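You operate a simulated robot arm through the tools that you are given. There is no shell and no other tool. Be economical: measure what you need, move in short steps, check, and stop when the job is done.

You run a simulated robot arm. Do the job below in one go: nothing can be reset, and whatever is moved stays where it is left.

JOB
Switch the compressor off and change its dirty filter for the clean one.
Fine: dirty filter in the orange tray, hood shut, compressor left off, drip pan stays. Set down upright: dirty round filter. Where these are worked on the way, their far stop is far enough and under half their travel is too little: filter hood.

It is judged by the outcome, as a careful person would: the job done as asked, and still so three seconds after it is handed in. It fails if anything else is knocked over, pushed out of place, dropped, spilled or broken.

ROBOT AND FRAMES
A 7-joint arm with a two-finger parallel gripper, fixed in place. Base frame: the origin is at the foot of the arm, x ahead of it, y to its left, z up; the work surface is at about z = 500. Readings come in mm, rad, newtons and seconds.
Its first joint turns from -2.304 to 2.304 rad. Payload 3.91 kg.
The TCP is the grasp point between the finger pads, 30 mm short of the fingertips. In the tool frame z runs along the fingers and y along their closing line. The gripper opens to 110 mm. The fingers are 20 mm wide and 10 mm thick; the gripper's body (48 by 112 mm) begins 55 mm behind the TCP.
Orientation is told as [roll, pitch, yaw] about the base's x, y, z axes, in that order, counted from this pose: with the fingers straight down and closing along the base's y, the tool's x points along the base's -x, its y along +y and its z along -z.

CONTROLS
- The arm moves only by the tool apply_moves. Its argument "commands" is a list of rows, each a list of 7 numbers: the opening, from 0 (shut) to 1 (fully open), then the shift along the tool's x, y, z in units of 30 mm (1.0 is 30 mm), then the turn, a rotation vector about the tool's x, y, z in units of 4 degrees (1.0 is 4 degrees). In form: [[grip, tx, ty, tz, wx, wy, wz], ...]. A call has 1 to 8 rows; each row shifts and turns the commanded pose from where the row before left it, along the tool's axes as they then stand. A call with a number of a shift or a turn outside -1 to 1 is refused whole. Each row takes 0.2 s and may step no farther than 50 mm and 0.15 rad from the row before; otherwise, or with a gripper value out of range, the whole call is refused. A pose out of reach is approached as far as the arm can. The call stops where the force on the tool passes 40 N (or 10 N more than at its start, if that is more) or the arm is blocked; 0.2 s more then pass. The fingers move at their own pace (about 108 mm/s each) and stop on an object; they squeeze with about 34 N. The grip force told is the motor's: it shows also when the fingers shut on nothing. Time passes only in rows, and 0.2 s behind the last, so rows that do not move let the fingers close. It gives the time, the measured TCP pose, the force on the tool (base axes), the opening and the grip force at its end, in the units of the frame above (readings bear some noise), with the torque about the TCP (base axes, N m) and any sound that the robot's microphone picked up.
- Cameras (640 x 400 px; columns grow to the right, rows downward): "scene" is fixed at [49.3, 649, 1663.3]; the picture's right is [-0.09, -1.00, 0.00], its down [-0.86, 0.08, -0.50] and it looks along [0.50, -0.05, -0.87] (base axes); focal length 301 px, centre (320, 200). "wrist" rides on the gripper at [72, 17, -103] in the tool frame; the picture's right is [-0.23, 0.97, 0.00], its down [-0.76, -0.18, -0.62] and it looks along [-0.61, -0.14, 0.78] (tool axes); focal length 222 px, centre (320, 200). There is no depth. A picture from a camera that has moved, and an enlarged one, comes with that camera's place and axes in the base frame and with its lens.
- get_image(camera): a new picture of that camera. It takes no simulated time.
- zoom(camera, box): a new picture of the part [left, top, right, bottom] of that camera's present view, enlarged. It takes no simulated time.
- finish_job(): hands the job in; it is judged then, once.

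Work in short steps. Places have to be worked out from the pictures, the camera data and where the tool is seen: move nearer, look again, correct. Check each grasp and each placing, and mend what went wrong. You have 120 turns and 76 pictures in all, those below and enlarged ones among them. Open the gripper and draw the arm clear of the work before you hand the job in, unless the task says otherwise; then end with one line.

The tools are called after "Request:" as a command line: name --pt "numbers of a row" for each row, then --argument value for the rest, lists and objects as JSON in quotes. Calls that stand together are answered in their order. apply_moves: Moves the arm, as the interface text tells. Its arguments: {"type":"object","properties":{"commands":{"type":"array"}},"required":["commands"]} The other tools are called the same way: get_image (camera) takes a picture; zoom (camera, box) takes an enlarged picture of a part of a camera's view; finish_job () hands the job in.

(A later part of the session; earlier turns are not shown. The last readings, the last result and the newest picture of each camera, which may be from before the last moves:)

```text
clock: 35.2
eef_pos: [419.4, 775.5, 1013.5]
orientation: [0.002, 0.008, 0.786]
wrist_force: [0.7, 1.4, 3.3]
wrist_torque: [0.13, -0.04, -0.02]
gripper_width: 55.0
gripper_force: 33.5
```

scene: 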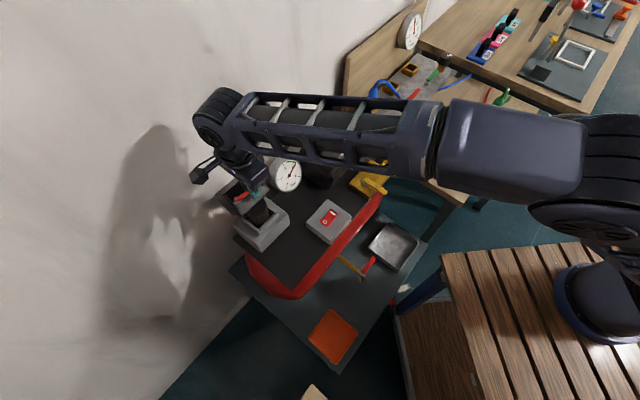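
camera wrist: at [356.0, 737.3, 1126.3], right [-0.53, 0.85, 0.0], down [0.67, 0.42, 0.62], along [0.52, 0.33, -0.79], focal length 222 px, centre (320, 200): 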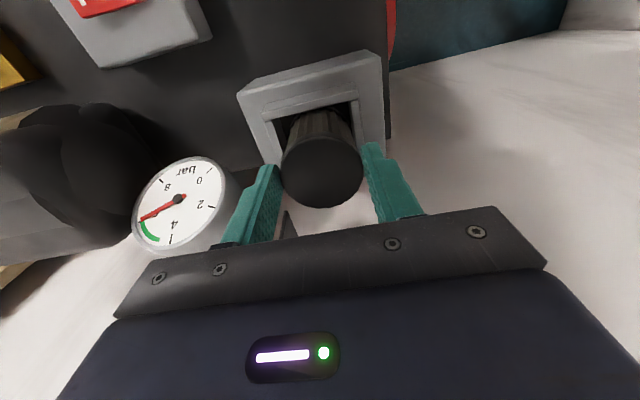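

Firm grip on the filter. I'll lift straight up in steps.

Request:
apply_moves --pt "0.3 0 0 -0.2 0 0 0" --pt "0.3 0 0 -0.5 0 0 0" --pt "0.3 0 0 -0.8 0 0 0" --pt "0.3 0 0 -1 0 0 0" --pt "0.3 0 0 -1 0 0 0" --pt "0.3 0 0 -1 0 0 0"

Request:
zoom --camera "scene" --box '[180, 120, 340, 260]'

```text
clock: 36.6
eef_pos: [418.8, 775.5, 1146.9]
orientation: [0.001, 0.01, 0.787]
wrist_force: [-0.2, 0.2, -1.8]
wrist_torque: [-0.03, 0.02, 0.01]
gripper_width: 54.5
gripper_force: 33.9
```

```text
2.86 times, centred on (260, 190) of scene
camera zoom: at [49.3, 649.0, 1663.3], right [-0.09, -1.0, 0.0], down [-0.86, 0.08, -0.5], along [0.5, -0.05, -0.87], focal length 859 px, centre (491, 229)
```

zoom: 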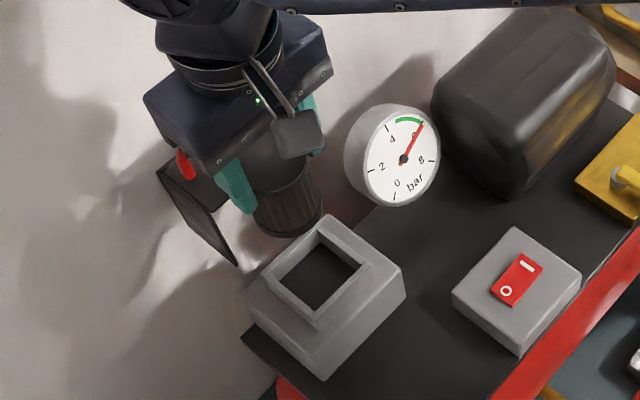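

The filter is out and the socket is empty. The orange tray is estimated at (160, 589) on the z≈500 board. I'll carry the filter over at this height.

Request:
apply_moves --pt "0.3 0.5 0.08 0 0 0 0" --pt "0.3 1 0.16 0 0 0 0" --pt "0.3 1 0.16 0 0 0 0" --pt "0.3 1 0.16 0 0 0 0" --pt "0.3 1 0.16 0 0 0 0" --pt "0.3 1 0.16 0 0 0 0" --pt "0.3 1 0.16 0 0 0 0" --pt "0.3 1 0.16 0 0 0 0"

Request:
apply_moves --pt "0.3 1 0.16 0 0 0 0" --pt "0.3 1 0.16 0 0 0 0" --pt "0.3 1 0.16 0 0 0 0" --pt "0.3 0 0 1 0 0 0" --pt "0.3 0 0 1 0 0 0" --pt "0.3 0 0 1 0 0 0" --pt "0.3 0 0 1 0 0 0" --pt "0.3 0 0 1 0 0 0"

Request:
get_image --camera "wrist"

Request:
get_image --camera "scene"

```text
clock: 38.4
eef_pos: [237.0, 643.4, 1147.4]
orientation: [0.0, 0.011, 0.785]
wrist_force: [0.9, 0.1, -2.5]
wrist_torque: [-0.02, 0.03, -0.01]
gripper_width: 54.6
gripper_force: 33.9
```

```text
clock: 40.2
eef_pos: [161.7, 588.2, 1002.1]
orientation: [0.003, 0.008, 0.786]
wrist_force: [0.1, 0.3, -0.2]
wrist_torque: [0.02, 0.01, -0.03]
gripper_width: 54.6
gripper_force: 33.3
```

```text
34 pictures are left
camera wrist: at [97.4, 550.8, 1105.6], right [-0.53, 0.85, 0.0], down [0.67, 0.42, 0.62], along [0.52, 0.33, -0.79], focal length 222 px, centre (320, 200)
```

wrist: 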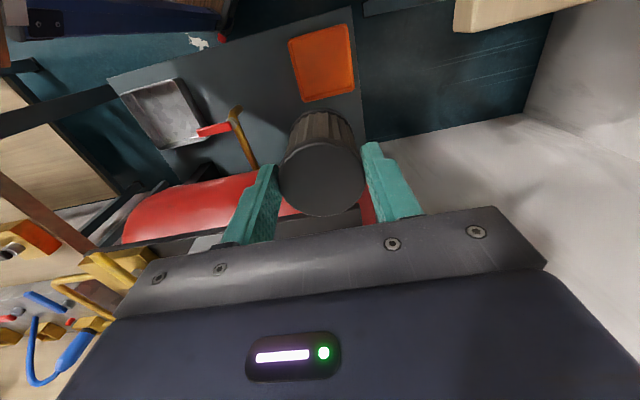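

```text
33 pictures are left
```

scene: 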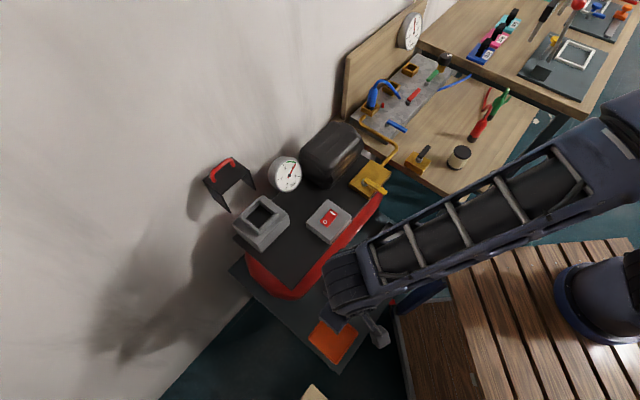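

The wrist view agrees on the tray, at about (154, 590). I'll descend toward it.

Request:
apply_moves --pt "0.3 0.06 0.1 1 0 0 0" --pt "0.3 0.06 0.1 1 0 0 0" --pt "0.3 0 0 1 0 0 0" --pt "0.3 0 0 1 0 0 0" --pt "0.3 0 0 1 0 0 0" --pt "0.3 0 0 1 0 0 0" --pt "0.3 0 0 1 0 0 0" --pt "0.3 0 0 1 0 0 0"

Request:
get_image --camera "wrist"

```text
clock: 42.0
eef_pos: [154.2, 589.9, 761.2]
orientation: [0.002, 0.009, 0.787]
wrist_force: [0.6, -0.9, 0.4]
wrist_torque: [0.01, -0.01, -0.01]
gripper_width: 54.5
gripper_force: 33.9
```

```text
32 pictures are left
camera wrist: at [90.3, 551.1, 864.8], right [-0.53, 0.85, 0.0], down [0.67, 0.42, 0.62], along [0.52, 0.33, -0.79], focal length 222 px, centre (320, 200)
```

wrist: 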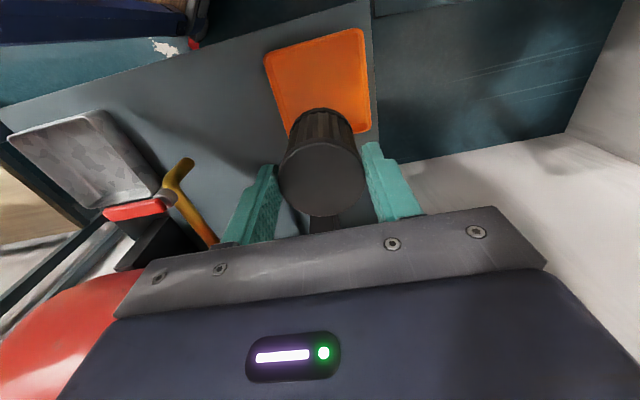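

Tray centre refined to about (149, 588). I'll continue down to z≈640.

Request:
apply_moves --pt "0.3 0.13 0.08 1 0 0 0" --pt "0.3 0 0 1 0 0 0" --pt "0.3 0 0 1 0 0 0" --pt "0.3 0 0 1 0 0 0"

Request:
get_image --camera "wrist"

Request:
zoom --camera "scene" --box '[270, 260, 400, 380]'

```text
clock: 43.0
eef_pos: [147.6, 587.2, 640.9]
orientation: [0.003, 0.009, 0.788]
wrist_force: [0.3, 0.2, -1.0]
wrist_torque: [0.01, -0.02, 0.01]
gripper_width: 54.5
gripper_force: 34.0
```

```text
31 pictures are left
camera wrist: at [84.8, 548.9, 744.2], right [-0.53, 0.85, 0.0], down [0.67, 0.42, 0.62], along [0.52, 0.33, -0.79], focal length 222 px, centre (320, 200)
```

wrist: 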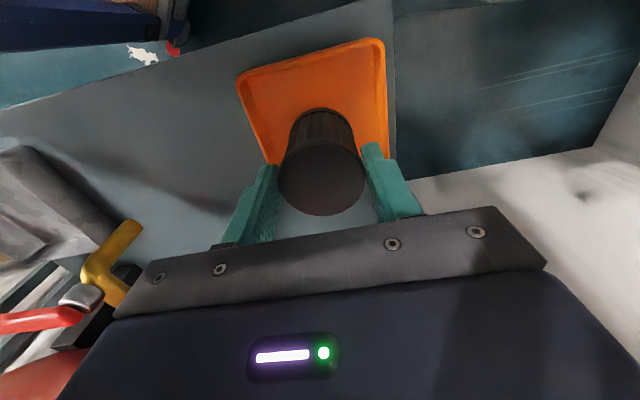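

```text
3.33 times, centred on (335, 320) of scene
camera zoom: at [49.3, 649.0, 1663.3], right [-0.09, -1.0, 0.0], down [-0.86, 0.08, -0.5], along [0.5, -0.05, -0.87], focal length 1002 px, centre (270, -200)
```

zoom: 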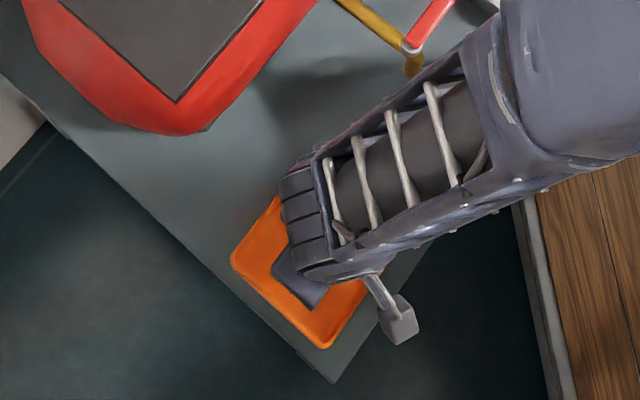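

The filter hangs well inside the tray outline. I'll lower gently until contact.

Request:
apply_moves --pt "0.3 0 0.13 0.6 0 0 0" --pt "0.3 0 0 0.4 0 0 0" --pt "0.3 0 0 0.3 0 0 0" --pt "0.3 0 0 0.15 0 0 0" --pt "0.3 0 0 0.15 0 0 0"

Request:
get_image --camera "wrist"

```text
clock: 44.2
eef_pos: [144.3, 590.8, 592.6]
orientation: [0.001, 0.008, 0.788]
wrist_force: [-0.4, -0.2, -1.8]
wrist_torque: [0.04, 0.0, 0.03]
gripper_width: 54.6
gripper_force: 33.6
```

```text
29 pictures are left
camera wrist: at [81.4, 551.7, 696.0], right [-0.53, 0.85, 0.0], down [0.67, 0.42, 0.62], along [0.52, 0.33, -0.79], focal length 222 px, centre (320, 200)
```

wrist: 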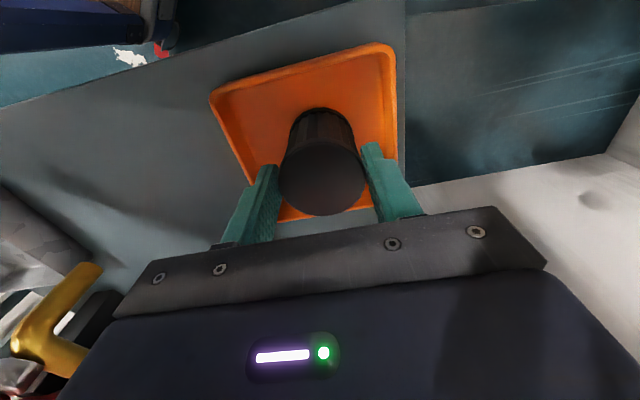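

Centred well. I'll continue lowering in small steps.

Request:
apply_moves --pt "0.3 0 0 0.15 0 0 0" --pt "0.3 0 0 0.12 0 0 0" --pt "0.3 0 0 0.12 0 0 0" --pt "0.3 0 0 0.1 0 0 0" --pt "0.3 0 0 0.1 0 0 0" --pt "0.3 0 0 0.1 0 0 0" --pt "0.3 0 0 0.1 0 0 0" --pt "0.3 0 0 0.1 0 0 0"

```text
clock: 45.1
eef_pos: [145.3, 590.3, 581.6]
orientation: [0.005, 0.009, 0.789]
wrist_force: [1.4, -5.2, 13.9]
wrist_torque: [-0.41, -0.22, -0.03]
gripper_width: 54.4
gripper_force: 33.9
stopped in row 4: the force on the tool passed its limit at 47 N (the readings are from after the stop); the commanded pose is now the measured one
```

The filter has landed. I'll open and withdraw straight up.

Request:
apply_moves --pt "0.55 0 0 0 0 0 0" --pt "0.75 0 0 0 0 0 0" --pt "0.75 0 0 -0.5 0 0 0" --pt "0.75 0 0 -1 0 0 0" --pt "0.75 0 0 -1 0 0 0" --pt "0.75 0 0 -1 0 0 0" --pt "0.75 0 0 -1 0 0 0" --pt "0.75 0 0 -1 0 0 0"

Request:
get_image --camera "wrist"

```text
clock: 46.9
eef_pos: [146.8, 589.3, 746.1]
orientation: [0.0, 0.009, 0.787]
wrist_force: [0.5, 0.3, -0.3]
wrist_torque: [-0.01, -0.01, 0.0]
gripper_width: 82.5
gripper_force: 0.1
```

```text
28 pictures are left
camera wrist: at [83.3, 551.2, 850.3], right [-0.53, 0.85, 0.0], down [0.67, 0.42, 0.62], along [0.52, 0.33, -0.79], focal length 222 px, centre (320, 200)
```

wrist: 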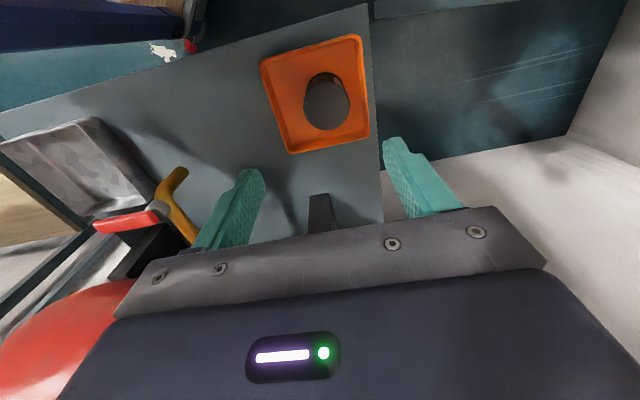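

The dirty filter stands upright in the tray. I'll rise and travel toward the clean filter on the bench.

Request:
apply_moves --pt "0.75 0 0 -1 0 0 0" --pt "0.75 0 0 -1 0 0 0" --pt "0.75 0 0 -1 0 0 0" --pt "0.75 0 0 -1 0 0 0" --pt "0.75 0 0 -1 0 0 0" --pt "0.75 0 0 -1 0 0 0" --pt "0.75 0 0 -1 0 0 0" --pt "0.75 0 0 -1 0 0 0"

Request:
apply_moves --pt "0.75 0 0 -1 0 0 0" --pt "0.75 0 0 -1 0 0 0" --pt "0.75 0 0 -1 0 0 0" --pt "0.75 0 0 -1 0 0 0" --pt "0.75 0 0 -1 0 0 0" --pt "0.75 0 -1 0 0 0 0" --pt "0.75 0 -1 0 0 0 0" --pt "0.75 0 -1 0 0 0 0"

Request:
apply_moves --pt "0.75 0 -1 0 0 0 0" --pt "0.75 0 -1 0 0 0 0" --pt "0.75 0 -1 0 0 0 0" --pt "0.75 0 -1 0 0 0 0" --pt "0.75 0 -1 0 0 0 0" --pt "0.75 0 -1 0 0 0 0" --pt "0.75 0 -1 0 0 0 0" --pt "0.75 0 -1 0 0 0 0"

Request:
apply_moves --pt "0.75 0 -1 0 0 0 0" --pt "0.75 0 -1 0 0 0 0" --pt "0.75 0 -1 0 0 0 0" --pt "0.75 0 -1 0 0 0 0" --pt "0.75 0 -1 0 0 0 0" --pt "0.75 0 -1 0 0 0 0" --pt "0.75 0 -1 0 0 0 0"

Request:
get_image --camera "wrist"

Request:
get_image --camera "scene"

```text
clock: 48.7
eef_pos: [148.8, 590.3, 985.7]
orientation: [0.002, 0.009, 0.785]
wrist_force: [-0.3, -0.3, 0.3]
wrist_torque: [0.0, 0.0, 0.03]
gripper_width: 82.8
gripper_force: 0.1
```

```text
clock: 50.5
eef_pos: [213.2, 530.6, 1135.9]
orientation: [0.004, 0.008, 0.787]
wrist_force: [-0.4, 0.3, -0.2]
wrist_torque: [-0.05, -0.04, 0.01]
gripper_width: 82.4
gripper_force: 0.1
```

```text
clock: 52.3
eef_pos: [381.8, 357.9, 1134.3]
orientation: [0.004, 0.007, 0.788]
wrist_force: [0.5, 0.4, -0.4]
wrist_torque: [-0.02, 0.02, 0.0]
gripper_width: 82.6
gripper_force: 0.0
```

```text
clock: 53.9
eef_pos: [529.5, 212.1, 1134.7]
orientation: [0.004, 0.007, 0.786]
wrist_force: [0.7, -0.1, -0.9]
wrist_torque: [-0.01, -0.03, 0.02]
gripper_width: 82.5
gripper_force: 0.1
```

```text
27 pictures are left
camera wrist: at [467.4, 173.1, 1239.1], right [-0.53, 0.85, 0.0], down [0.67, 0.42, 0.62], along [0.52, 0.33, -0.79], focal length 222 px, centre (320, 200)
```

wrist: 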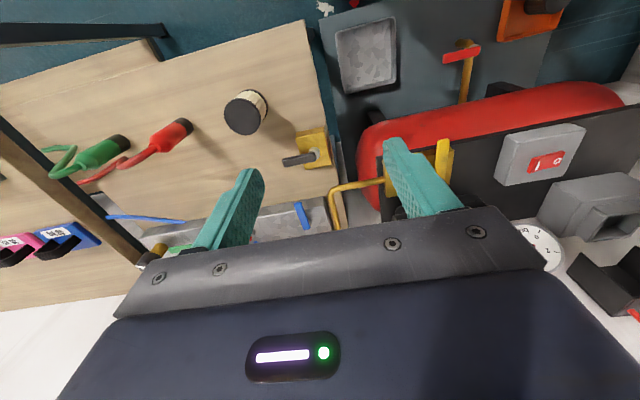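

```text
26 pictures are left
```

scene: 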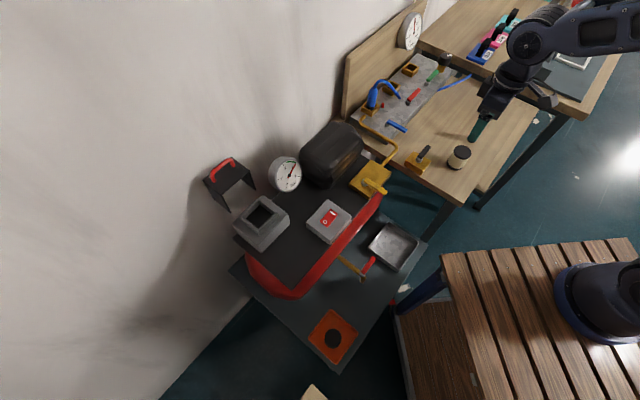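

The clean filter's top is at about (615, 134, 907). I'll move over it and down to z≈1040 for a closer look.

Request:
apply_moves --pt "0.75 -0.04 -0.96 0.79 0 0 0" --pt "0.75 -0.04 -0.96 0.79 0 0 0" --pt "0.75 -0.04 -0.96 0.79 0 0 0" --pt "0.75 -0.04 -0.96 0.79 0 0 0"

Request:
get_image --camera "wrist"

Request:
zoom --camera "scene" --box '[400, 90, 520, 190]'

```text
clock: 54.9
eef_pos: [617.6, 135.2, 1038.6]
orientation: [0.002, 0.007, 0.787]
wrist_force: [-0.1, -0.2, 0.2]
wrist_torque: [-0.01, -0.06, -0.04]
gripper_width: 82.7
gripper_force: 0.1
```

```text
25 pictures are left
camera wrist: at [554.3, 96.0, 1142.8], right [-0.53, 0.85, 0.0], down [0.67, 0.42, 0.62], along [0.52, 0.33, -0.79], focal length 222 px, centre (320, 200)
```

wrist: 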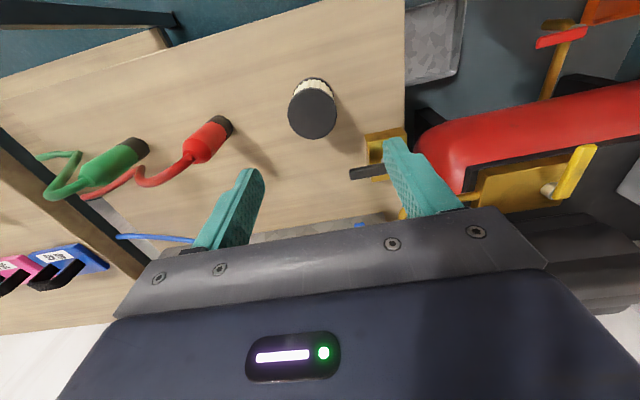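

```text
4.00 times, centred on (460, 140) of scene
camera zoom: at [49.3, 649.0, 1663.3], right [-0.09, -1.0, 0.0], down [-0.86, 0.08, -0.5], along [0.5, -0.05, -0.87], focal length 1203 px, centre (-240, 440)
```

zoom: 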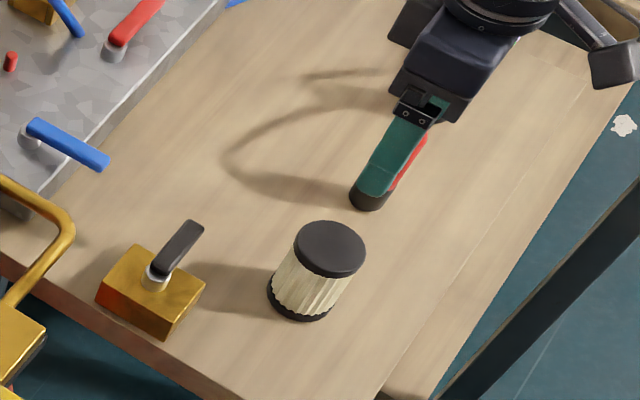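

Refined cap place is about (617, 127, 897). I'll shift and descend to z≈945, then recheck.

Request:
apply_moves --pt "0.75 0.1 -0.09 1 0 0 0" --pt "0.75 0.1 -0.09 1 0 0 0" --pt "0.75 0 0 1 0 0 0"

Request:
get_image --camera "wrist"

```text
clock: 55.7
eef_pos: [616.3, 126.0, 950.4]
orientation: [0.005, 0.007, 0.785]
wrist_force: [-0.3, 0.5, -0.3]
wrist_torque: [0.0, -0.03, 0.02]
gripper_width: 82.5
gripper_force: 0.1
```

```text
23 pictures are left
camera wrist: at [552.4, 87.1, 1054.5], right [-0.53, 0.85, 0.0], down [0.67, 0.42, 0.62], along [0.52, 0.33, -0.79], focal length 222 px, centre (320, 200)
```

wrist: 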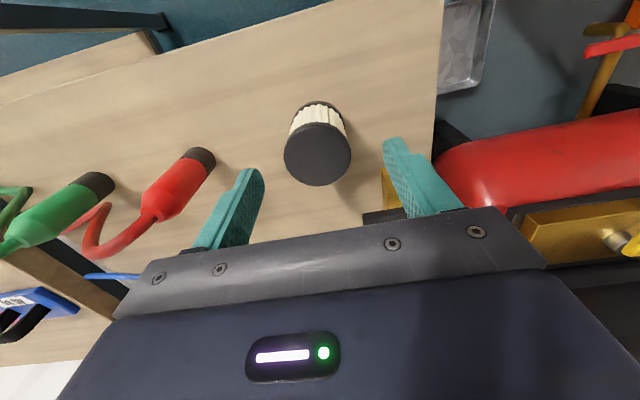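

Aligned within 2 mm, with the cap top about 46 mm below the TCP. I'll descend 39 mm and close.

Request:
apply_moves --pt "0.75 0 -0.05 0.6 0 0 0" --pt "0.75 0 0 0.7 0 0 0" --pt "0.6 0 0 0 0 0 0" --pt "0.4 0 0 0 0 0 0" --pt "0.4 0 0 0 0 0 0"

Request:
get_image --camera "wrist"

```text
clock: 56.9
eef_pos: [615.2, 123.9, 912.4]
orientation: [0.004, 0.008, 0.788]
wrist_force: [-1.0, 0.9, 0.1]
wrist_torque: [-0.03, 0.02, 0.03]
gripper_width: 53.9
gripper_force: 33.9
```

```text
22 pictures are left
camera wrist: at [552.8, 85.2, 1015.4], right [-0.53, 0.85, 0.0], down [0.67, 0.42, 0.62], along [0.52, 0.33, -0.79], focal length 222 px, centre (320, 200)
```

wrist: 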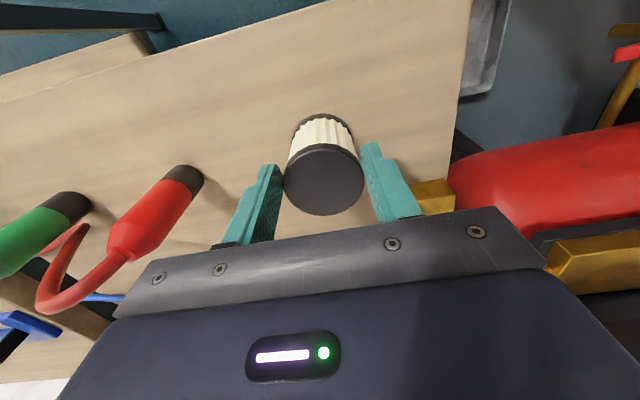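

The clean filter is gripped (53.9 mm, cap about 10 mm below the TCP like the dirty one). I'll lift it and start back by the safe route.

Request:
apply_moves --pt "0.3 0 0 -0.4 0 0 0" --pt "0.3 0 0 -1 0 0 0" --pt "0.3 0 0 -1 0 0 0" --pt "0.3 0 0 -1 0 0 0" --pt "0.3 0 0 -1 0 0 0" --pt "0.3 0 0 -1 0 0 0" --pt "0.3 0 0 -1 0 0 0" --pt "0.3 0 0 -1 0 0 0"

Request:
apply_moves --pt "0.3 0 0.5 -0.5 0 0 0" --pt "0.3 0 1 0 0 0 0" --pt "0.3 0 1 0 0 0 0" --pt "0.3 0 1 0 0 0 0" --pt "0.3 0 1 0 0 0 0" --pt "0.3 0 1 0 0 0 0" --pt "0.3 0 1 0 0 0 0" --pt "0.3 0 1 0 0 0 0"

Request:
apply_moves --pt "0.3 0 1 0 0 0 0" --pt "0.3 0 1 0 0 0 0" --pt "0.3 0 0.5 0 0 0 0" --pt "0.3 -0.9 0.9 0 0 0 0" --pt "0.3 -0.9 0.9 0 0 0 0" --pt "0.3 -0.9 0.9 0 0 0 0" --pt "0.3 -0.9 0.9 0 0 0 0" --pt "0.3 -0.9 0.9 0 0 0 0"

Request:
get_image --camera "scene"

```text
clock: 58.7
eef_pos: [615.1, 124.4, 1132.0]
orientation: [0.003, 0.008, 0.788]
wrist_force: [0.7, 0.3, -1.8]
wrist_torque: [0.01, 0.05, 0.0]
gripper_width: 54.0
gripper_force: 34.0
```

```text
clock: 60.5
eef_pos: [459.4, 283.2, 1145.6]
orientation: [0.002, 0.008, 0.789]
wrist_force: [0.7, -0.1, -1.3]
wrist_torque: [-0.01, 0.01, 0.02]
gripper_width: 53.9
gripper_force: 33.9
```

```text
clock: 62.3
eef_pos: [405.0, 528.1, 1146.6]
orientation: [0.002, 0.008, 0.786]
wrist_force: [-0.9, -0.8, -0.4]
wrist_torque: [0.0, 0.01, 0.04]
gripper_width: 53.6
gripper_force: 34.0
```

```text
21 pictures are left
```

scene: 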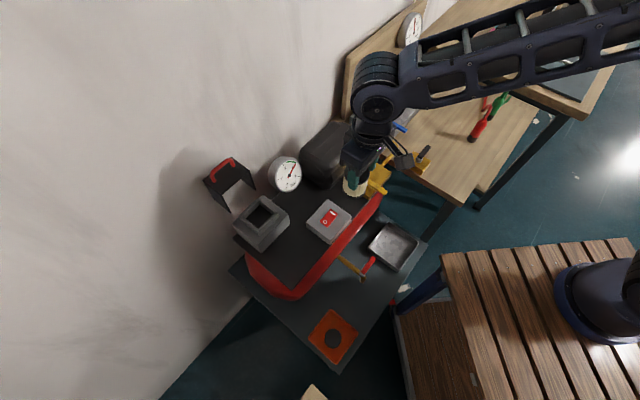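

Holding well. I'll go the rest of the way to directly above the socket, (419.4, 775.5).

Request:
apply_moves --pt "0.3 -0.881 0.785 0 0 0 0" --pt "0.3 -0.881 0.785 0 0 0 0" --pt "0.3 -0.881 0.785 0 0 0 0" --pt "0.3 -0.881 0.785 0 0 0 0" --pt "0.3 -0.881 0.785 0 0 0 0" --pt "0.3 -0.881 0.785 0 0 0 0" --pt "0.3 -0.881 0.785 0 0 0 0" --pt "0.3 0 0 0 0 0 0"

Request:
zoom --camera "scene" --box '[180, 120, 340, 260]'

Request:
get_image --camera "wrist"

```text
clock: 64.1
eef_pos: [417.2, 775.0, 1148.3]
orientation: [0.001, 0.009, 0.787]
wrist_force: [-0.6, 1.1, -1.0]
wrist_torque: [-0.01, 0.0, 0.04]
gripper_width: 53.6
gripper_force: 33.9
```

```text
2.86 times, centred on (260, 190) of scene
camera zoom: at [49.3, 649.0, 1663.3], right [-0.09, -1.0, 0.0], down [-0.86, 0.08, -0.5], along [0.5, -0.05, -0.87], focal length 859 px, centre (491, 229)
```

zoom: 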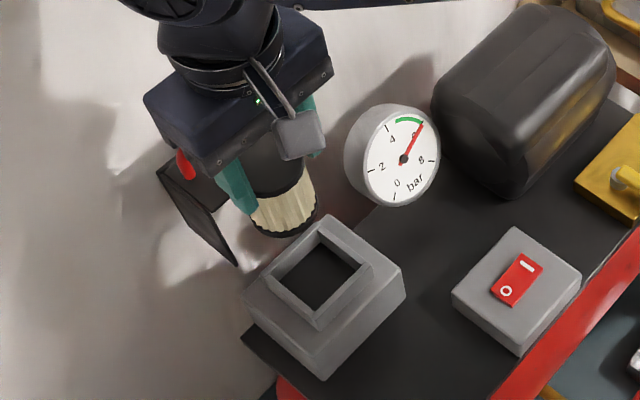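

```text
19 pictures are left
camera wrist: at [354.1, 737.2, 1251.7], right [-0.53, 0.85, 0.0], down [0.67, 0.42, 0.62], along [0.52, 0.33, -0.79], focal length 222 px, centre (320, 200)
```

wrist: 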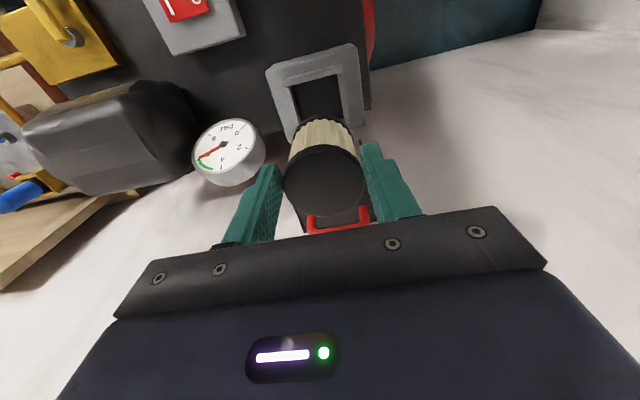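

I'll descend partway with a 1–2 mm correction and read the position again.

Request:
apply_moves --pt "0.3 -0.05 -0.03 1 0 0 0" --pt "0.3 0 0 1 0 0 0" --pt "0.3 0 0 0 0 0 0"

Request:
zoom --camera "scene" --box '[210, 150, 310, 240]'

Request:
get_image --camera "wrist"

```text
clock: 64.9
eef_pos: [419.6, 775.6, 1087.8]
orientation: [0.003, 0.008, 0.788]
wrist_force: [0.2, 0.1, 0.2]
wrist_torque: [0.0, 0.0, 0.01]
gripper_width: 53.7
gripper_force: 33.8
```

```text
4.44 times, centred on (260, 195) of scene
camera zoom: at [49.3, 649.0, 1663.3], right [-0.09, -1.0, 0.0], down [-0.86, 0.08, -0.5], along [0.5, -0.05, -0.87], focal length 1336 px, centre (587, 222)
```

zoom: 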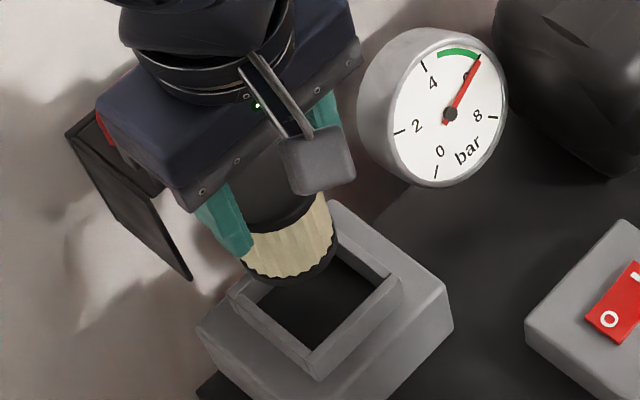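

```text
17 pictures are left
camera wrist: at [356.0, 736.4, 1192.2], right [-0.53, 0.85, 0.0], down [0.67, 0.42, 0.62], along [0.52, 0.33, -0.79], focal length 222 px, centre (320, 200)
```

wrist: 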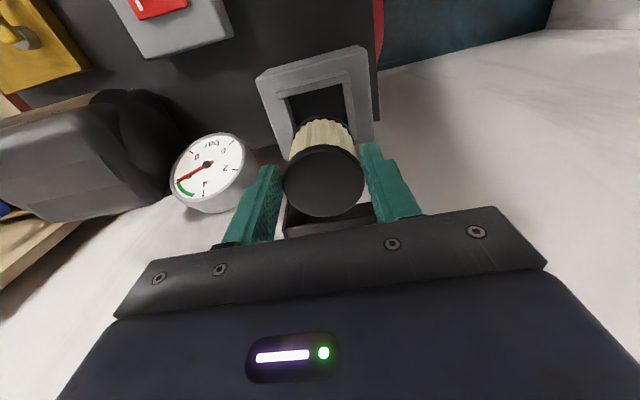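

Position matches the extraction point. I'll lower slowly into the socket and watch for contact.

Request:
apply_moves --pt "0.3 0 0 0.5 0 0 0" --pt "0.3 0 0 0.5 0 0 0" --pt "0.3 0 0 0.4 0 0 0" --pt "0.3 0 0 0.4 0 0 0" --pt "0.3 0 0 0.3 0 0 0" --pt "0.3 0 0 0.15 0 0 0" --pt "0.3 0 0 0.1 0 0 0"

```text
clock: 66.1
eef_pos: [418.3, 776.7, 1030.0]
orientation: [0.005, 0.003, 0.787]
wrist_force: [-0.4, 0.7, 8.9]
wrist_torque: [0.12, -0.32, 0.0]
gripper_width: 53.8
gripper_force: 33.9
stopped in row 6: the force on the tool passed its limit at 45 N (the readings are from after the stop); the commanded pose is now the measured one
```

It's blocked about 16 mm above the seated height, so the rim is probably catching. I'll look closely.

Request:
zoom --camera "wrist" --box '[220, 40, 420, 220]'

Request:
zoom --camera "scene" --box '[220, 170, 310, 240]'

```text
2.22 times, centred on (320, 130) of wrist
camera zoom: at [354.8, 736.6, 1133.5], right [-0.53, 0.85, 0.01], down [0.67, 0.41, 0.62], along [0.52, 0.33, -0.78], focal length 494 px, centre (320, 356)
```

zoom: 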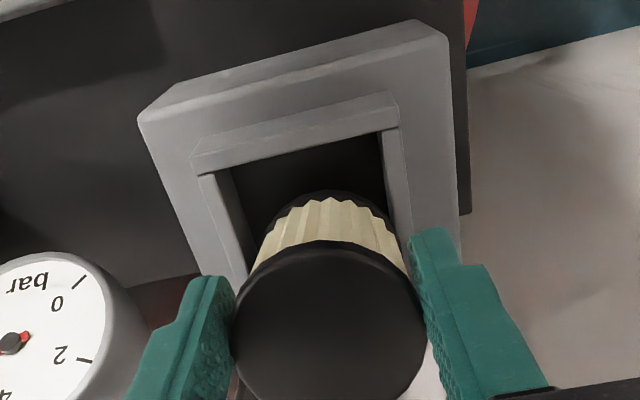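

```text
5.71 times, centred on (265, 205) of scene
camera zoom: at [49.3, 649.0, 1663.3], right [-0.09, -1.0, 0.0], down [-0.86, 0.08, -0.5], along [0.5, -0.05, -0.87], focal length 1718 px, centre (634, 171)
```

zoom: 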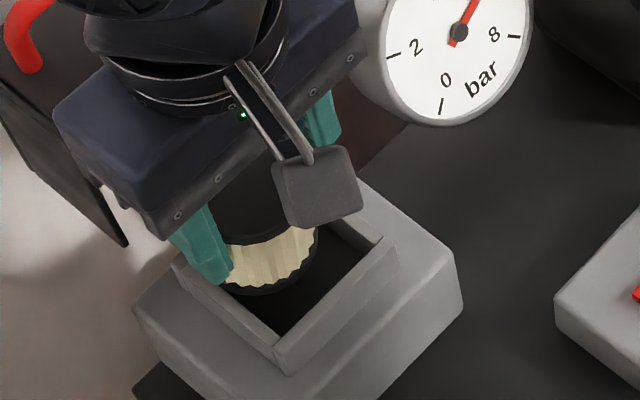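

The clean filter sits about 10 mm further back in the grip than the dirty one did, so it catches at the rear. I'll raise it, shift the tool 10 mm to the front, and look.

Request:
apply_moves --pt "0.3 0 0 -0.5 0 0 0" --pt "0.3 0 0 -0.5 0 0 0" --pt "0.3 0.34 0 0 0 0 0" --pt "0.3 0 0 0 0 0 0"

Request:
zoom --camera "wrist" --box '[220, 40, 420, 220]'

Request:
zoom --camera "scene" --box '[220, 170, 310, 240]'

```text
clock: 67.1
eef_pos: [411.8, 767.9, 1057.5]
orientation: [0.005, 0.005, 0.787]
wrist_force: [0.5, 0.0, 0.0]
wrist_torque: [-0.02, 0.03, -0.03]
gripper_width: 53.9
gripper_force: 34.2
```

```text
2.22 times, centred on (320, 130) of wrist
camera zoom: at [347.8, 729.2, 1161.7], right [-0.53, 0.85, 0.0], down [0.67, 0.41, 0.62], along [0.52, 0.33, -0.79], focal length 494 px, centre (320, 356)
```

zoom: 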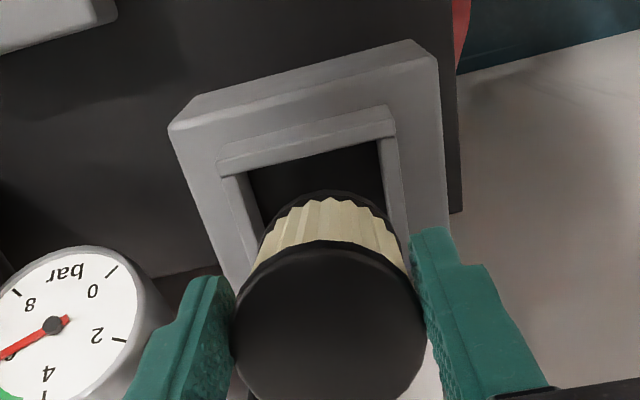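

```text
5.71 times, centred on (265, 205) of scene
camera zoom: at [49.3, 649.0, 1663.3], right [-0.09, -1.0, 0.0], down [-0.86, 0.08, -0.5], along [0.5, -0.05, -0.87], focal length 1718 px, centre (634, 171)
```

zoom: 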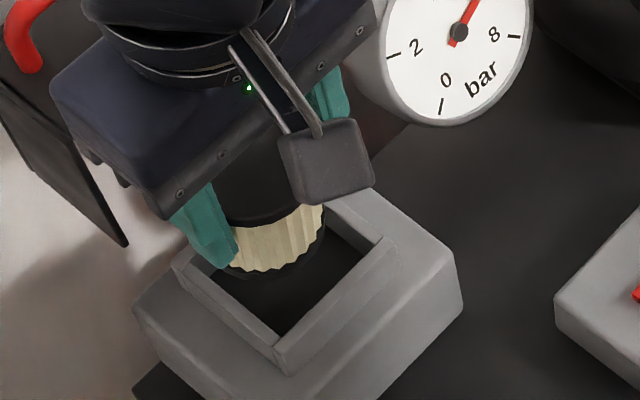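

Laterally centred. I'll lower again slowly.

Request:
apply_moves --pt "0.3 0 0 0.5 0 0 0" --pt "0.3 0 0 0.35 0 0 0" --pt "0.3 0 0 0.2 0 0 0" --pt "0.3 0 0 0.15 0 0 0" --pt "0.3 0 0 0.12 0 0 0" --pt "0.3 0 0 0.12 0 0 0" --pt "0.3 0 0 0.1 0 0 0"

```text
clock: 68.7
eef_pos: [412.2, 767.6, 1010.0]
orientation: [0.005, 0.006, 0.786]
wrist_force: [2.7, -6.9, 2.0]
wrist_torque: [-0.4, -0.17, -0.07]
gripper_width: 53.7
gripper_force: 34.0
```

It passed the earlier obstruction (now at 1010) with light side contact. I'll continue in small steps to seat it.

Request:
apply_moves --pt "0.3 0 -0.04 0.08 0 0 0" --pt "0.3 0 -0.04 0.08 0 0 0" --pt "0.3 0 0 0.08 0 0 0" --pt "0.3 0 0 0.08 0 0 0" --pt "0.3 0 0 0.08 0 0 0"

Request:
zoom --camera "scene" --box '[220, 170, 310, 240]'

```text
clock: 69.7
eef_pos: [410.6, 767.5, 1009.4]
orientation: [0.01, -0.002, 0.787]
wrist_force: [-4.1, -9.4, 12.2]
wrist_torque: [-0.64, 0.33, -0.06]
gripper_width: 53.6
gripper_force: 34.5
stopped in row 4: the force on the tool passed its limit at 43 N (the readings are from after the stop); the commanded pose is now the measured one
```

```text
5.71 times, centred on (265, 205) of scene
camera zoom: at [49.3, 649.0, 1663.3], right [-0.09, -1.0, 0.0], down [-0.86, 0.08, -0.5], along [0.5, -0.05, -0.87], focal length 1718 px, centre (634, 171)
```

zoom: 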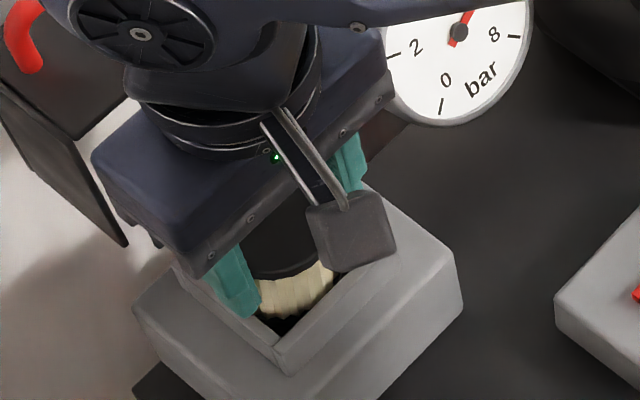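

It's resting at z≈1009. I'll ease pressure, open, rise and check the seating.

Request:
apply_moves --pt "0.3 0 0 -0.08 0 0 0" --pt "0.57 0 0 0 0 0 0" --pt "0.6 0 0 0 0 0 0" --pt "0.6 0 0 -0.4 0 0 0" --pt "0.75 0 0 -1 0 0 0" --pt "0.75 0 0 -1 0 0 0" --pt "0.75 0 0 -1 0 0 0"

Request:
zoom --camera "scene" --box '[210, 150, 310, 240]'

Request:
get_image --camera "wrist"

```text
clock: 71.2
eef_pos: [412.3, 767.9, 1113.2]
orientation: [0.009, 0.0, 0.788]
wrist_force: [-0.5, 0.6, -0.6]
wrist_torque: [-0.02, -0.02, -0.01]
gripper_width: 82.6
gripper_force: 0.0
```

```text
4.44 times, centred on (260, 195) of scene
camera zoom: at [49.3, 649.0, 1663.3], right [-0.09, -1.0, 0.0], down [-0.86, 0.08, -0.5], along [0.5, -0.05, -0.87], focal length 1336 px, centre (587, 222)
```

zoom: 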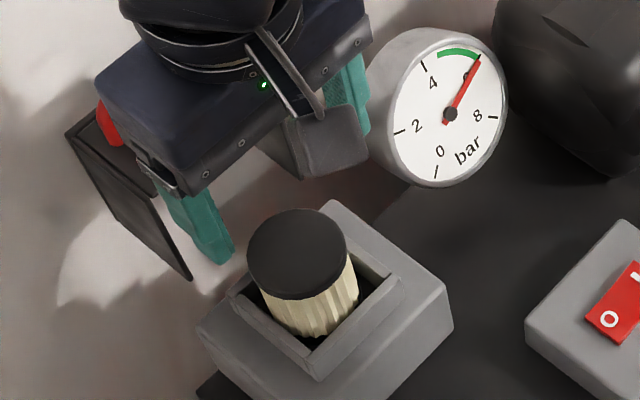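

```text
10 pictures are left
camera wrist: at [348.9, 728.2, 1216.0], right [-0.53, 0.85, 0.01], down [0.67, 0.41, 0.62], along [0.52, 0.33, -0.78], focal length 222 px, centre (320, 200)
```

wrist: 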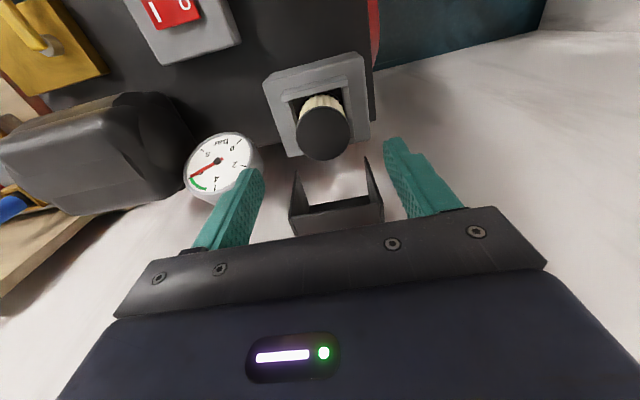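

The clean filter is seated at the same height and place as the old one was. Next I'll rise, turn the tool back 90°, and fetch the hood handle to close it along the reverse path.

Request:
apply_moves --pt "0.3 0 0 -1 0 0 0" --pt "0.3 0 0 -1 0 0 0" --pt "0.3 0 0 0 0 0 1" --pt "0.3 0 0 0 0 0 1" --pt "0.3 0 0 0 0 0 1" --pt "0.3 0 0 0 0 0 1" --pt "0.3 0 0 0 0 0 1" --pt "0.3 0 0 0 0 0 1"

Request:
apply_moves --pt "0.3 0 0 0 0 0 1" --pt "0.3 0 0 0 0 0 1" --pt "0.3 0 0 0 0 0 1" --pt "0.3 0 0 0 0 0 1" --pt "0.3 0 0 0 0 0 1" --pt "0.3 0 0 0 0 0 1" --pt "0.3 0 0 0 0 0 1" --pt "0.3 0 0 0 0 0 1"

Request:
apply_moves --pt "0.3 0 0 0 0 0 1" --pt "0.3 0 0 0 0 0 1" --pt "0.3 0 0 0 0 0 1" --pt "0.3 0 0 0 0 0 1" --pt "0.3 0 0 0 0 0 1" --pt "0.3 0 0 0 0 0 1" --pt "0.3 0 0 0 0 0 1" --pt "0.3 0 0 0 0 0 1"

```text
clock: 73.0
eef_pos: [413.3, 766.8, 1172.0]
orientation: [0.008, 0.0, 0.366]
wrist_force: [-0.3, 0.0, -0.8]
wrist_torque: [-0.03, -0.03, 0.0]
gripper_width: 33.1
gripper_force: 0.0
```

```text
clock: 74.8
eef_pos: [411.7, 767.1, 1173.1]
orientation: [0.005, 0.007, -0.193]
wrist_force: [-0.4, 0.5, 0.3]
wrist_torque: [0.01, -0.02, -0.05]
gripper_width: 33.1
gripper_force: 0.1
```

```text
clock: 76.7
eef_pos: [411.4, 767.0, 1171.9]
orientation: [0.001, 0.008, -0.75]
wrist_force: [0.0, -0.2, -0.4]
wrist_torque: [0.04, -0.05, -0.02]
gripper_width: 32.9
gripper_force: 0.1
```

Turned back. Now I'll move above the bar at (491, 838) and look before descending.

Request:
apply_moves --pt "0.3 0 0 0 0 0 0.5" --pt "0.3 -0.05 0.887 0 0 0 0" --pt "0.3 -0.05 0.887 0 0 0 0" --pt "0.3 -0.05 0.887 0 0 0 0" --pt "0.3 -0.05 0.887 0 0 0 0" --pt "0.3 0 0 0.5 0 0 0" --pt "0.3 0 0 0 0 0 0"

Request:
get_image --camera "wrist"

```text
clock: 78.2
eef_pos: [492.1, 839.0, 1159.2]
orientation: [0.002, 0.008, -0.784]
wrist_force: [-0.3, -0.7, 0.0]
wrist_torque: [0.0, 0.01, 0.0]
gripper_width: 33.0
gripper_force: 0.1
```

```text
9 pictures are left
camera wrist: at [453.1, 901.0, 1262.5], right [0.85, 0.53, 0.0], down [0.42, -0.67, 0.62], along [0.33, -0.52, -0.79], focal length 222 px, centre (320, 200)
```

wrist: 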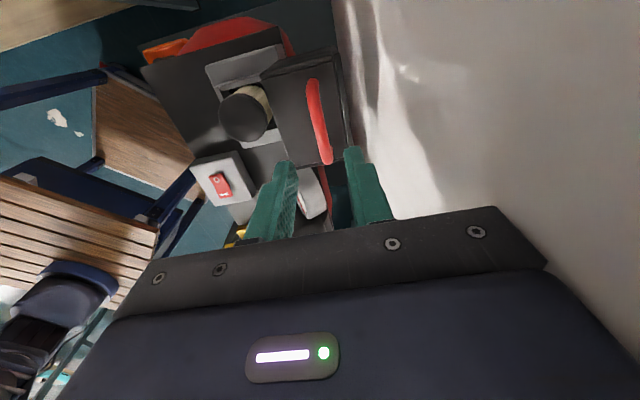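

The bar lies centred between the fingers' track. I'll descend 67 mm to straddle it, then close.

Request:
apply_moves --pt "0.33 0 0 0.8 0 0 0" --pt "0.33 0 0 0.7 0 0 0" --pt "0.33 0 0 0.4 0 0 0" --pt "0.33 0 0 0.33 0 0 0" --pt "0 0 0 0 0 0 0" --pt "0 0 0 0 0 0 0"

```text
clock: 79.7
eef_pos: [492.5, 839.3, 1090.6]
orientation: [0.002, 0.011, -0.784]
wrist_force: [-0.4, 0.8, 0.4]
wrist_torque: [0.08, 0.05, -0.07]
gripper_width: 9.2
gripper_force: 44.7
```

The bar is gripped. I'll follow the arc back in reverse with the tool vertical.

Request:
apply_moves --pt "0 0 -0.25 -0.05 0 0 0" --pt "0 0 -0.25 -0.05 0 0 0" --pt "0 0 -0.25 -0.06 0 0 0" --pt "0 0 -0.25 -0.06 0 0 0" --pt "0 0 -0.25 -0.03 0 0 0" --pt "0 0 -0.26 -0.02 0 0 0" --pt "0 0 -0.25 0 0 0 0" --pt "0 0 -0.25 0.015 0 0 0"

```text
clock: 81.5
eef_pos: [449.8, 796.0, 1097.1]
orientation: [-0.001, 0.007, -0.783]
wrist_force: [4.1, 1.8, -27.0]
wrist_torque: [-0.27, -0.21, 0.49]
gripper_width: 9.6
gripper_force: 44.9
```

Following well, slightly high. I'll continue down the arc.

Request:
apply_moves --pt "0 0 -0.25 0.09 0 0 0" --pt "0 0 -0.25 0.06 0 0 0" --pt "0 0 -0.25 0.08 0 0 0" --pt "0 0 -0.24 0.08 0 0 0" --pt "0 0 -0.15 0.06 0 0 0"

```text
clock: 82.7
eef_pos: [426.9, 773.2, 1087.1]
orientation: [0.001, 0.008, -0.782]
wrist_force: [6.6, 4.2, -14.5]
wrist_torque: [-0.1, -0.26, 0.64]
gripper_width: 9.6
gripper_force: 44.8
```

Now I'll reverse the rotating part of the arc, 4° per row.

Request:
apply_moves --pt "0 0 -0.272 0.119 -1 0 0" --pt "0 0 -0.272 0.119 -1 0 0" --pt "0 0 -0.272 0.119 -1 0 0" --pt "0 0 -0.272 0.119 -1 0 0"

```text
clock: 83.7
eef_pos: [404.3, 749.1, 1069.2]
orientation: [0.28, 0.01, -0.783]
wrist_force: [8.8, -5.7, -3.3]
wrist_torque: [-0.58, -0.51, 0.49]
gripper_width: 9.4
gripper_force: 45.1
```

Matches the opening path. Continue.

Request:
apply_moves --pt "0 0 -0.272 0.119 -1 0 0" --pt "0 0 -0.272 0.119 -1 0 0" --pt "0 0 -0.272 0.119 -1 0 0" --pt "0 0 -0.272 0.119 -1 0 0"

```text
clock: 84.7
eef_pos: [384.2, 731.0, 1043.7]
orientation: [0.561, 0.007, -0.784]
wrist_force: [5.6, -20.4, 6.8]
wrist_torque: [-0.84, -0.75, 0.21]
gripper_width: 9.2
gripper_force: 45.3
```

On track. Four more rows.

Request:
apply_moves --pt "0 0 -0.272 0.119 -1 0 0" --pt "0 0 -0.272 0.119 -1 0 0" --pt "0 0 -0.272 0.119 -1 0 0" --pt "0 0 -0.272 0.119 -1 0 0"

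```text
clock: 85.6
eef_pos: [375.0, 722.2, 1017.7]
orientation: [0.79, 0.007, -0.784]
wrist_force: [-10.1, -22.5, 10.4]
wrist_torque: [-0.33, -0.34, 0.68]
gripper_width: 9.5
gripper_force: 45.1
stopped in row 4: the force on the tool passed its limit at 42 N (the readings are from after the stop); the commanded pose is now the measured one
```

Near closed (about 6° left), with some built-up stress. I'll finish with direct small steps toward the original grasp pose.

Request:
apply_moves --pt "0 0 -0.16 0.04 -0.53 0 0" --pt "0 0 -0.16 0.06 -0.53 0 0" --pt "0 0 -0.16 0.06 -0.53 0 0"

Request:
zoom --camera "scene" --box '[210, 160, 310, 250]'

```text
clock: 86.4
eef_pos: [370.0, 717.7, 1003.6]
orientation: [0.904, 0.008, -0.785]
wrist_force: [-0.2, -12.6, 12.0]
wrist_torque: [-0.59, -0.6, 0.25]
gripper_width: 9.3
gripper_force: 45.0
```

```text
4.44 times, centred on (260, 205) of scene
camera zoom: at [49.3, 649.0, 1663.3], right [-0.09, -1.0, 0.0], down [-0.86, 0.08, -0.5], along [0.5, -0.05, -0.87], focal length 1336 px, centre (587, 178)
```

zoom: 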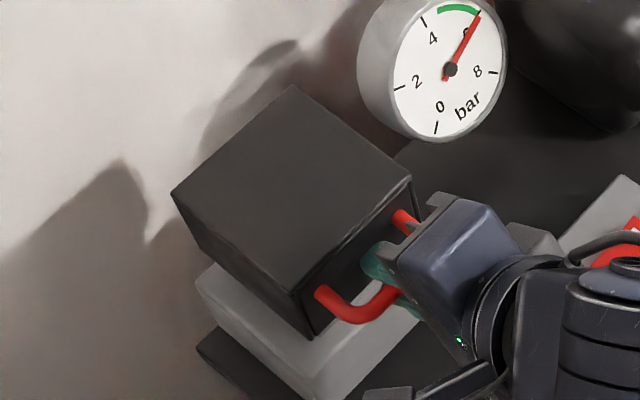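

Nearly shut. I'll press the bar straight down a few mm to make sure it is fully closed.

Request:
apply_moves --pt "0 0 -0.08 0.06 0 0 0" --pt "0 0 -0.08 0.06 0 0 0" --pt "0 0 -0.08 0.06 0 0 0" --pt "0 0 -0.08 0.06 0 0 0"

```text
clock: 86.8
eef_pos: [370.7, 716.9, 1003.8]
orientation: [0.907, 0.01, -0.786]
wrist_force: [-10.3, -20.7, 21.4]
wrist_torque: [-0.5, -0.58, 0.45]
gripper_width: 9.7
gripper_force: 44.7
stopped in row 2: the force on the tool passed its limit at 45 N (the readings are from after the stop); the commanded pose is now the measured one
```

Solid stop, so the hood is shut. I'll open slightly and back straight out along the tool axis.

Request:
apply_moves --pt "0.19 0 0 -0.05 0 0 0" --pt "0.19 0 0 -0.1 0 0 0" --pt "0.19 0 0 -0.4 0 0 0" --pt "0.19 0 0 -0.7 0 0 0" --pt "0.19 0 0 -1 0 0 0" --pt "0.19 0 0 -1 0 0 0" --pt "0.19 0 0 -1 0 0 0"

Request:
get_image --camera "wrist"

```text
clock: 88.4
eef_pos: [309.0, 658.1, 1071.1]
orientation: [0.892, 0.027, -0.799]
wrist_force: [0.2, 0.5, 0.4]
wrist_torque: [-0.07, -0.04, -0.01]
gripper_width: 21.0
gripper_force: 0.1
out of reach, approached as far as the arm can: row 6, 7
```

```text
7 pictures are left
camera wrist: at [209.1, 659.9, 1150.7], right [0.61, 0.25, 0.75], down [0.11, -0.97, 0.23], along [0.78, -0.06, -0.62], focal length 222 px, centre (320, 200)
```

wrist: 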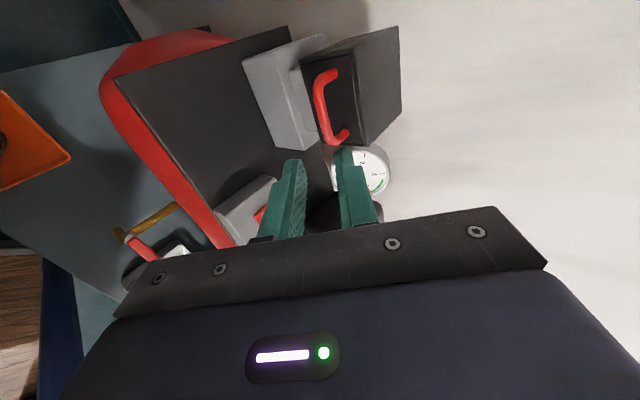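

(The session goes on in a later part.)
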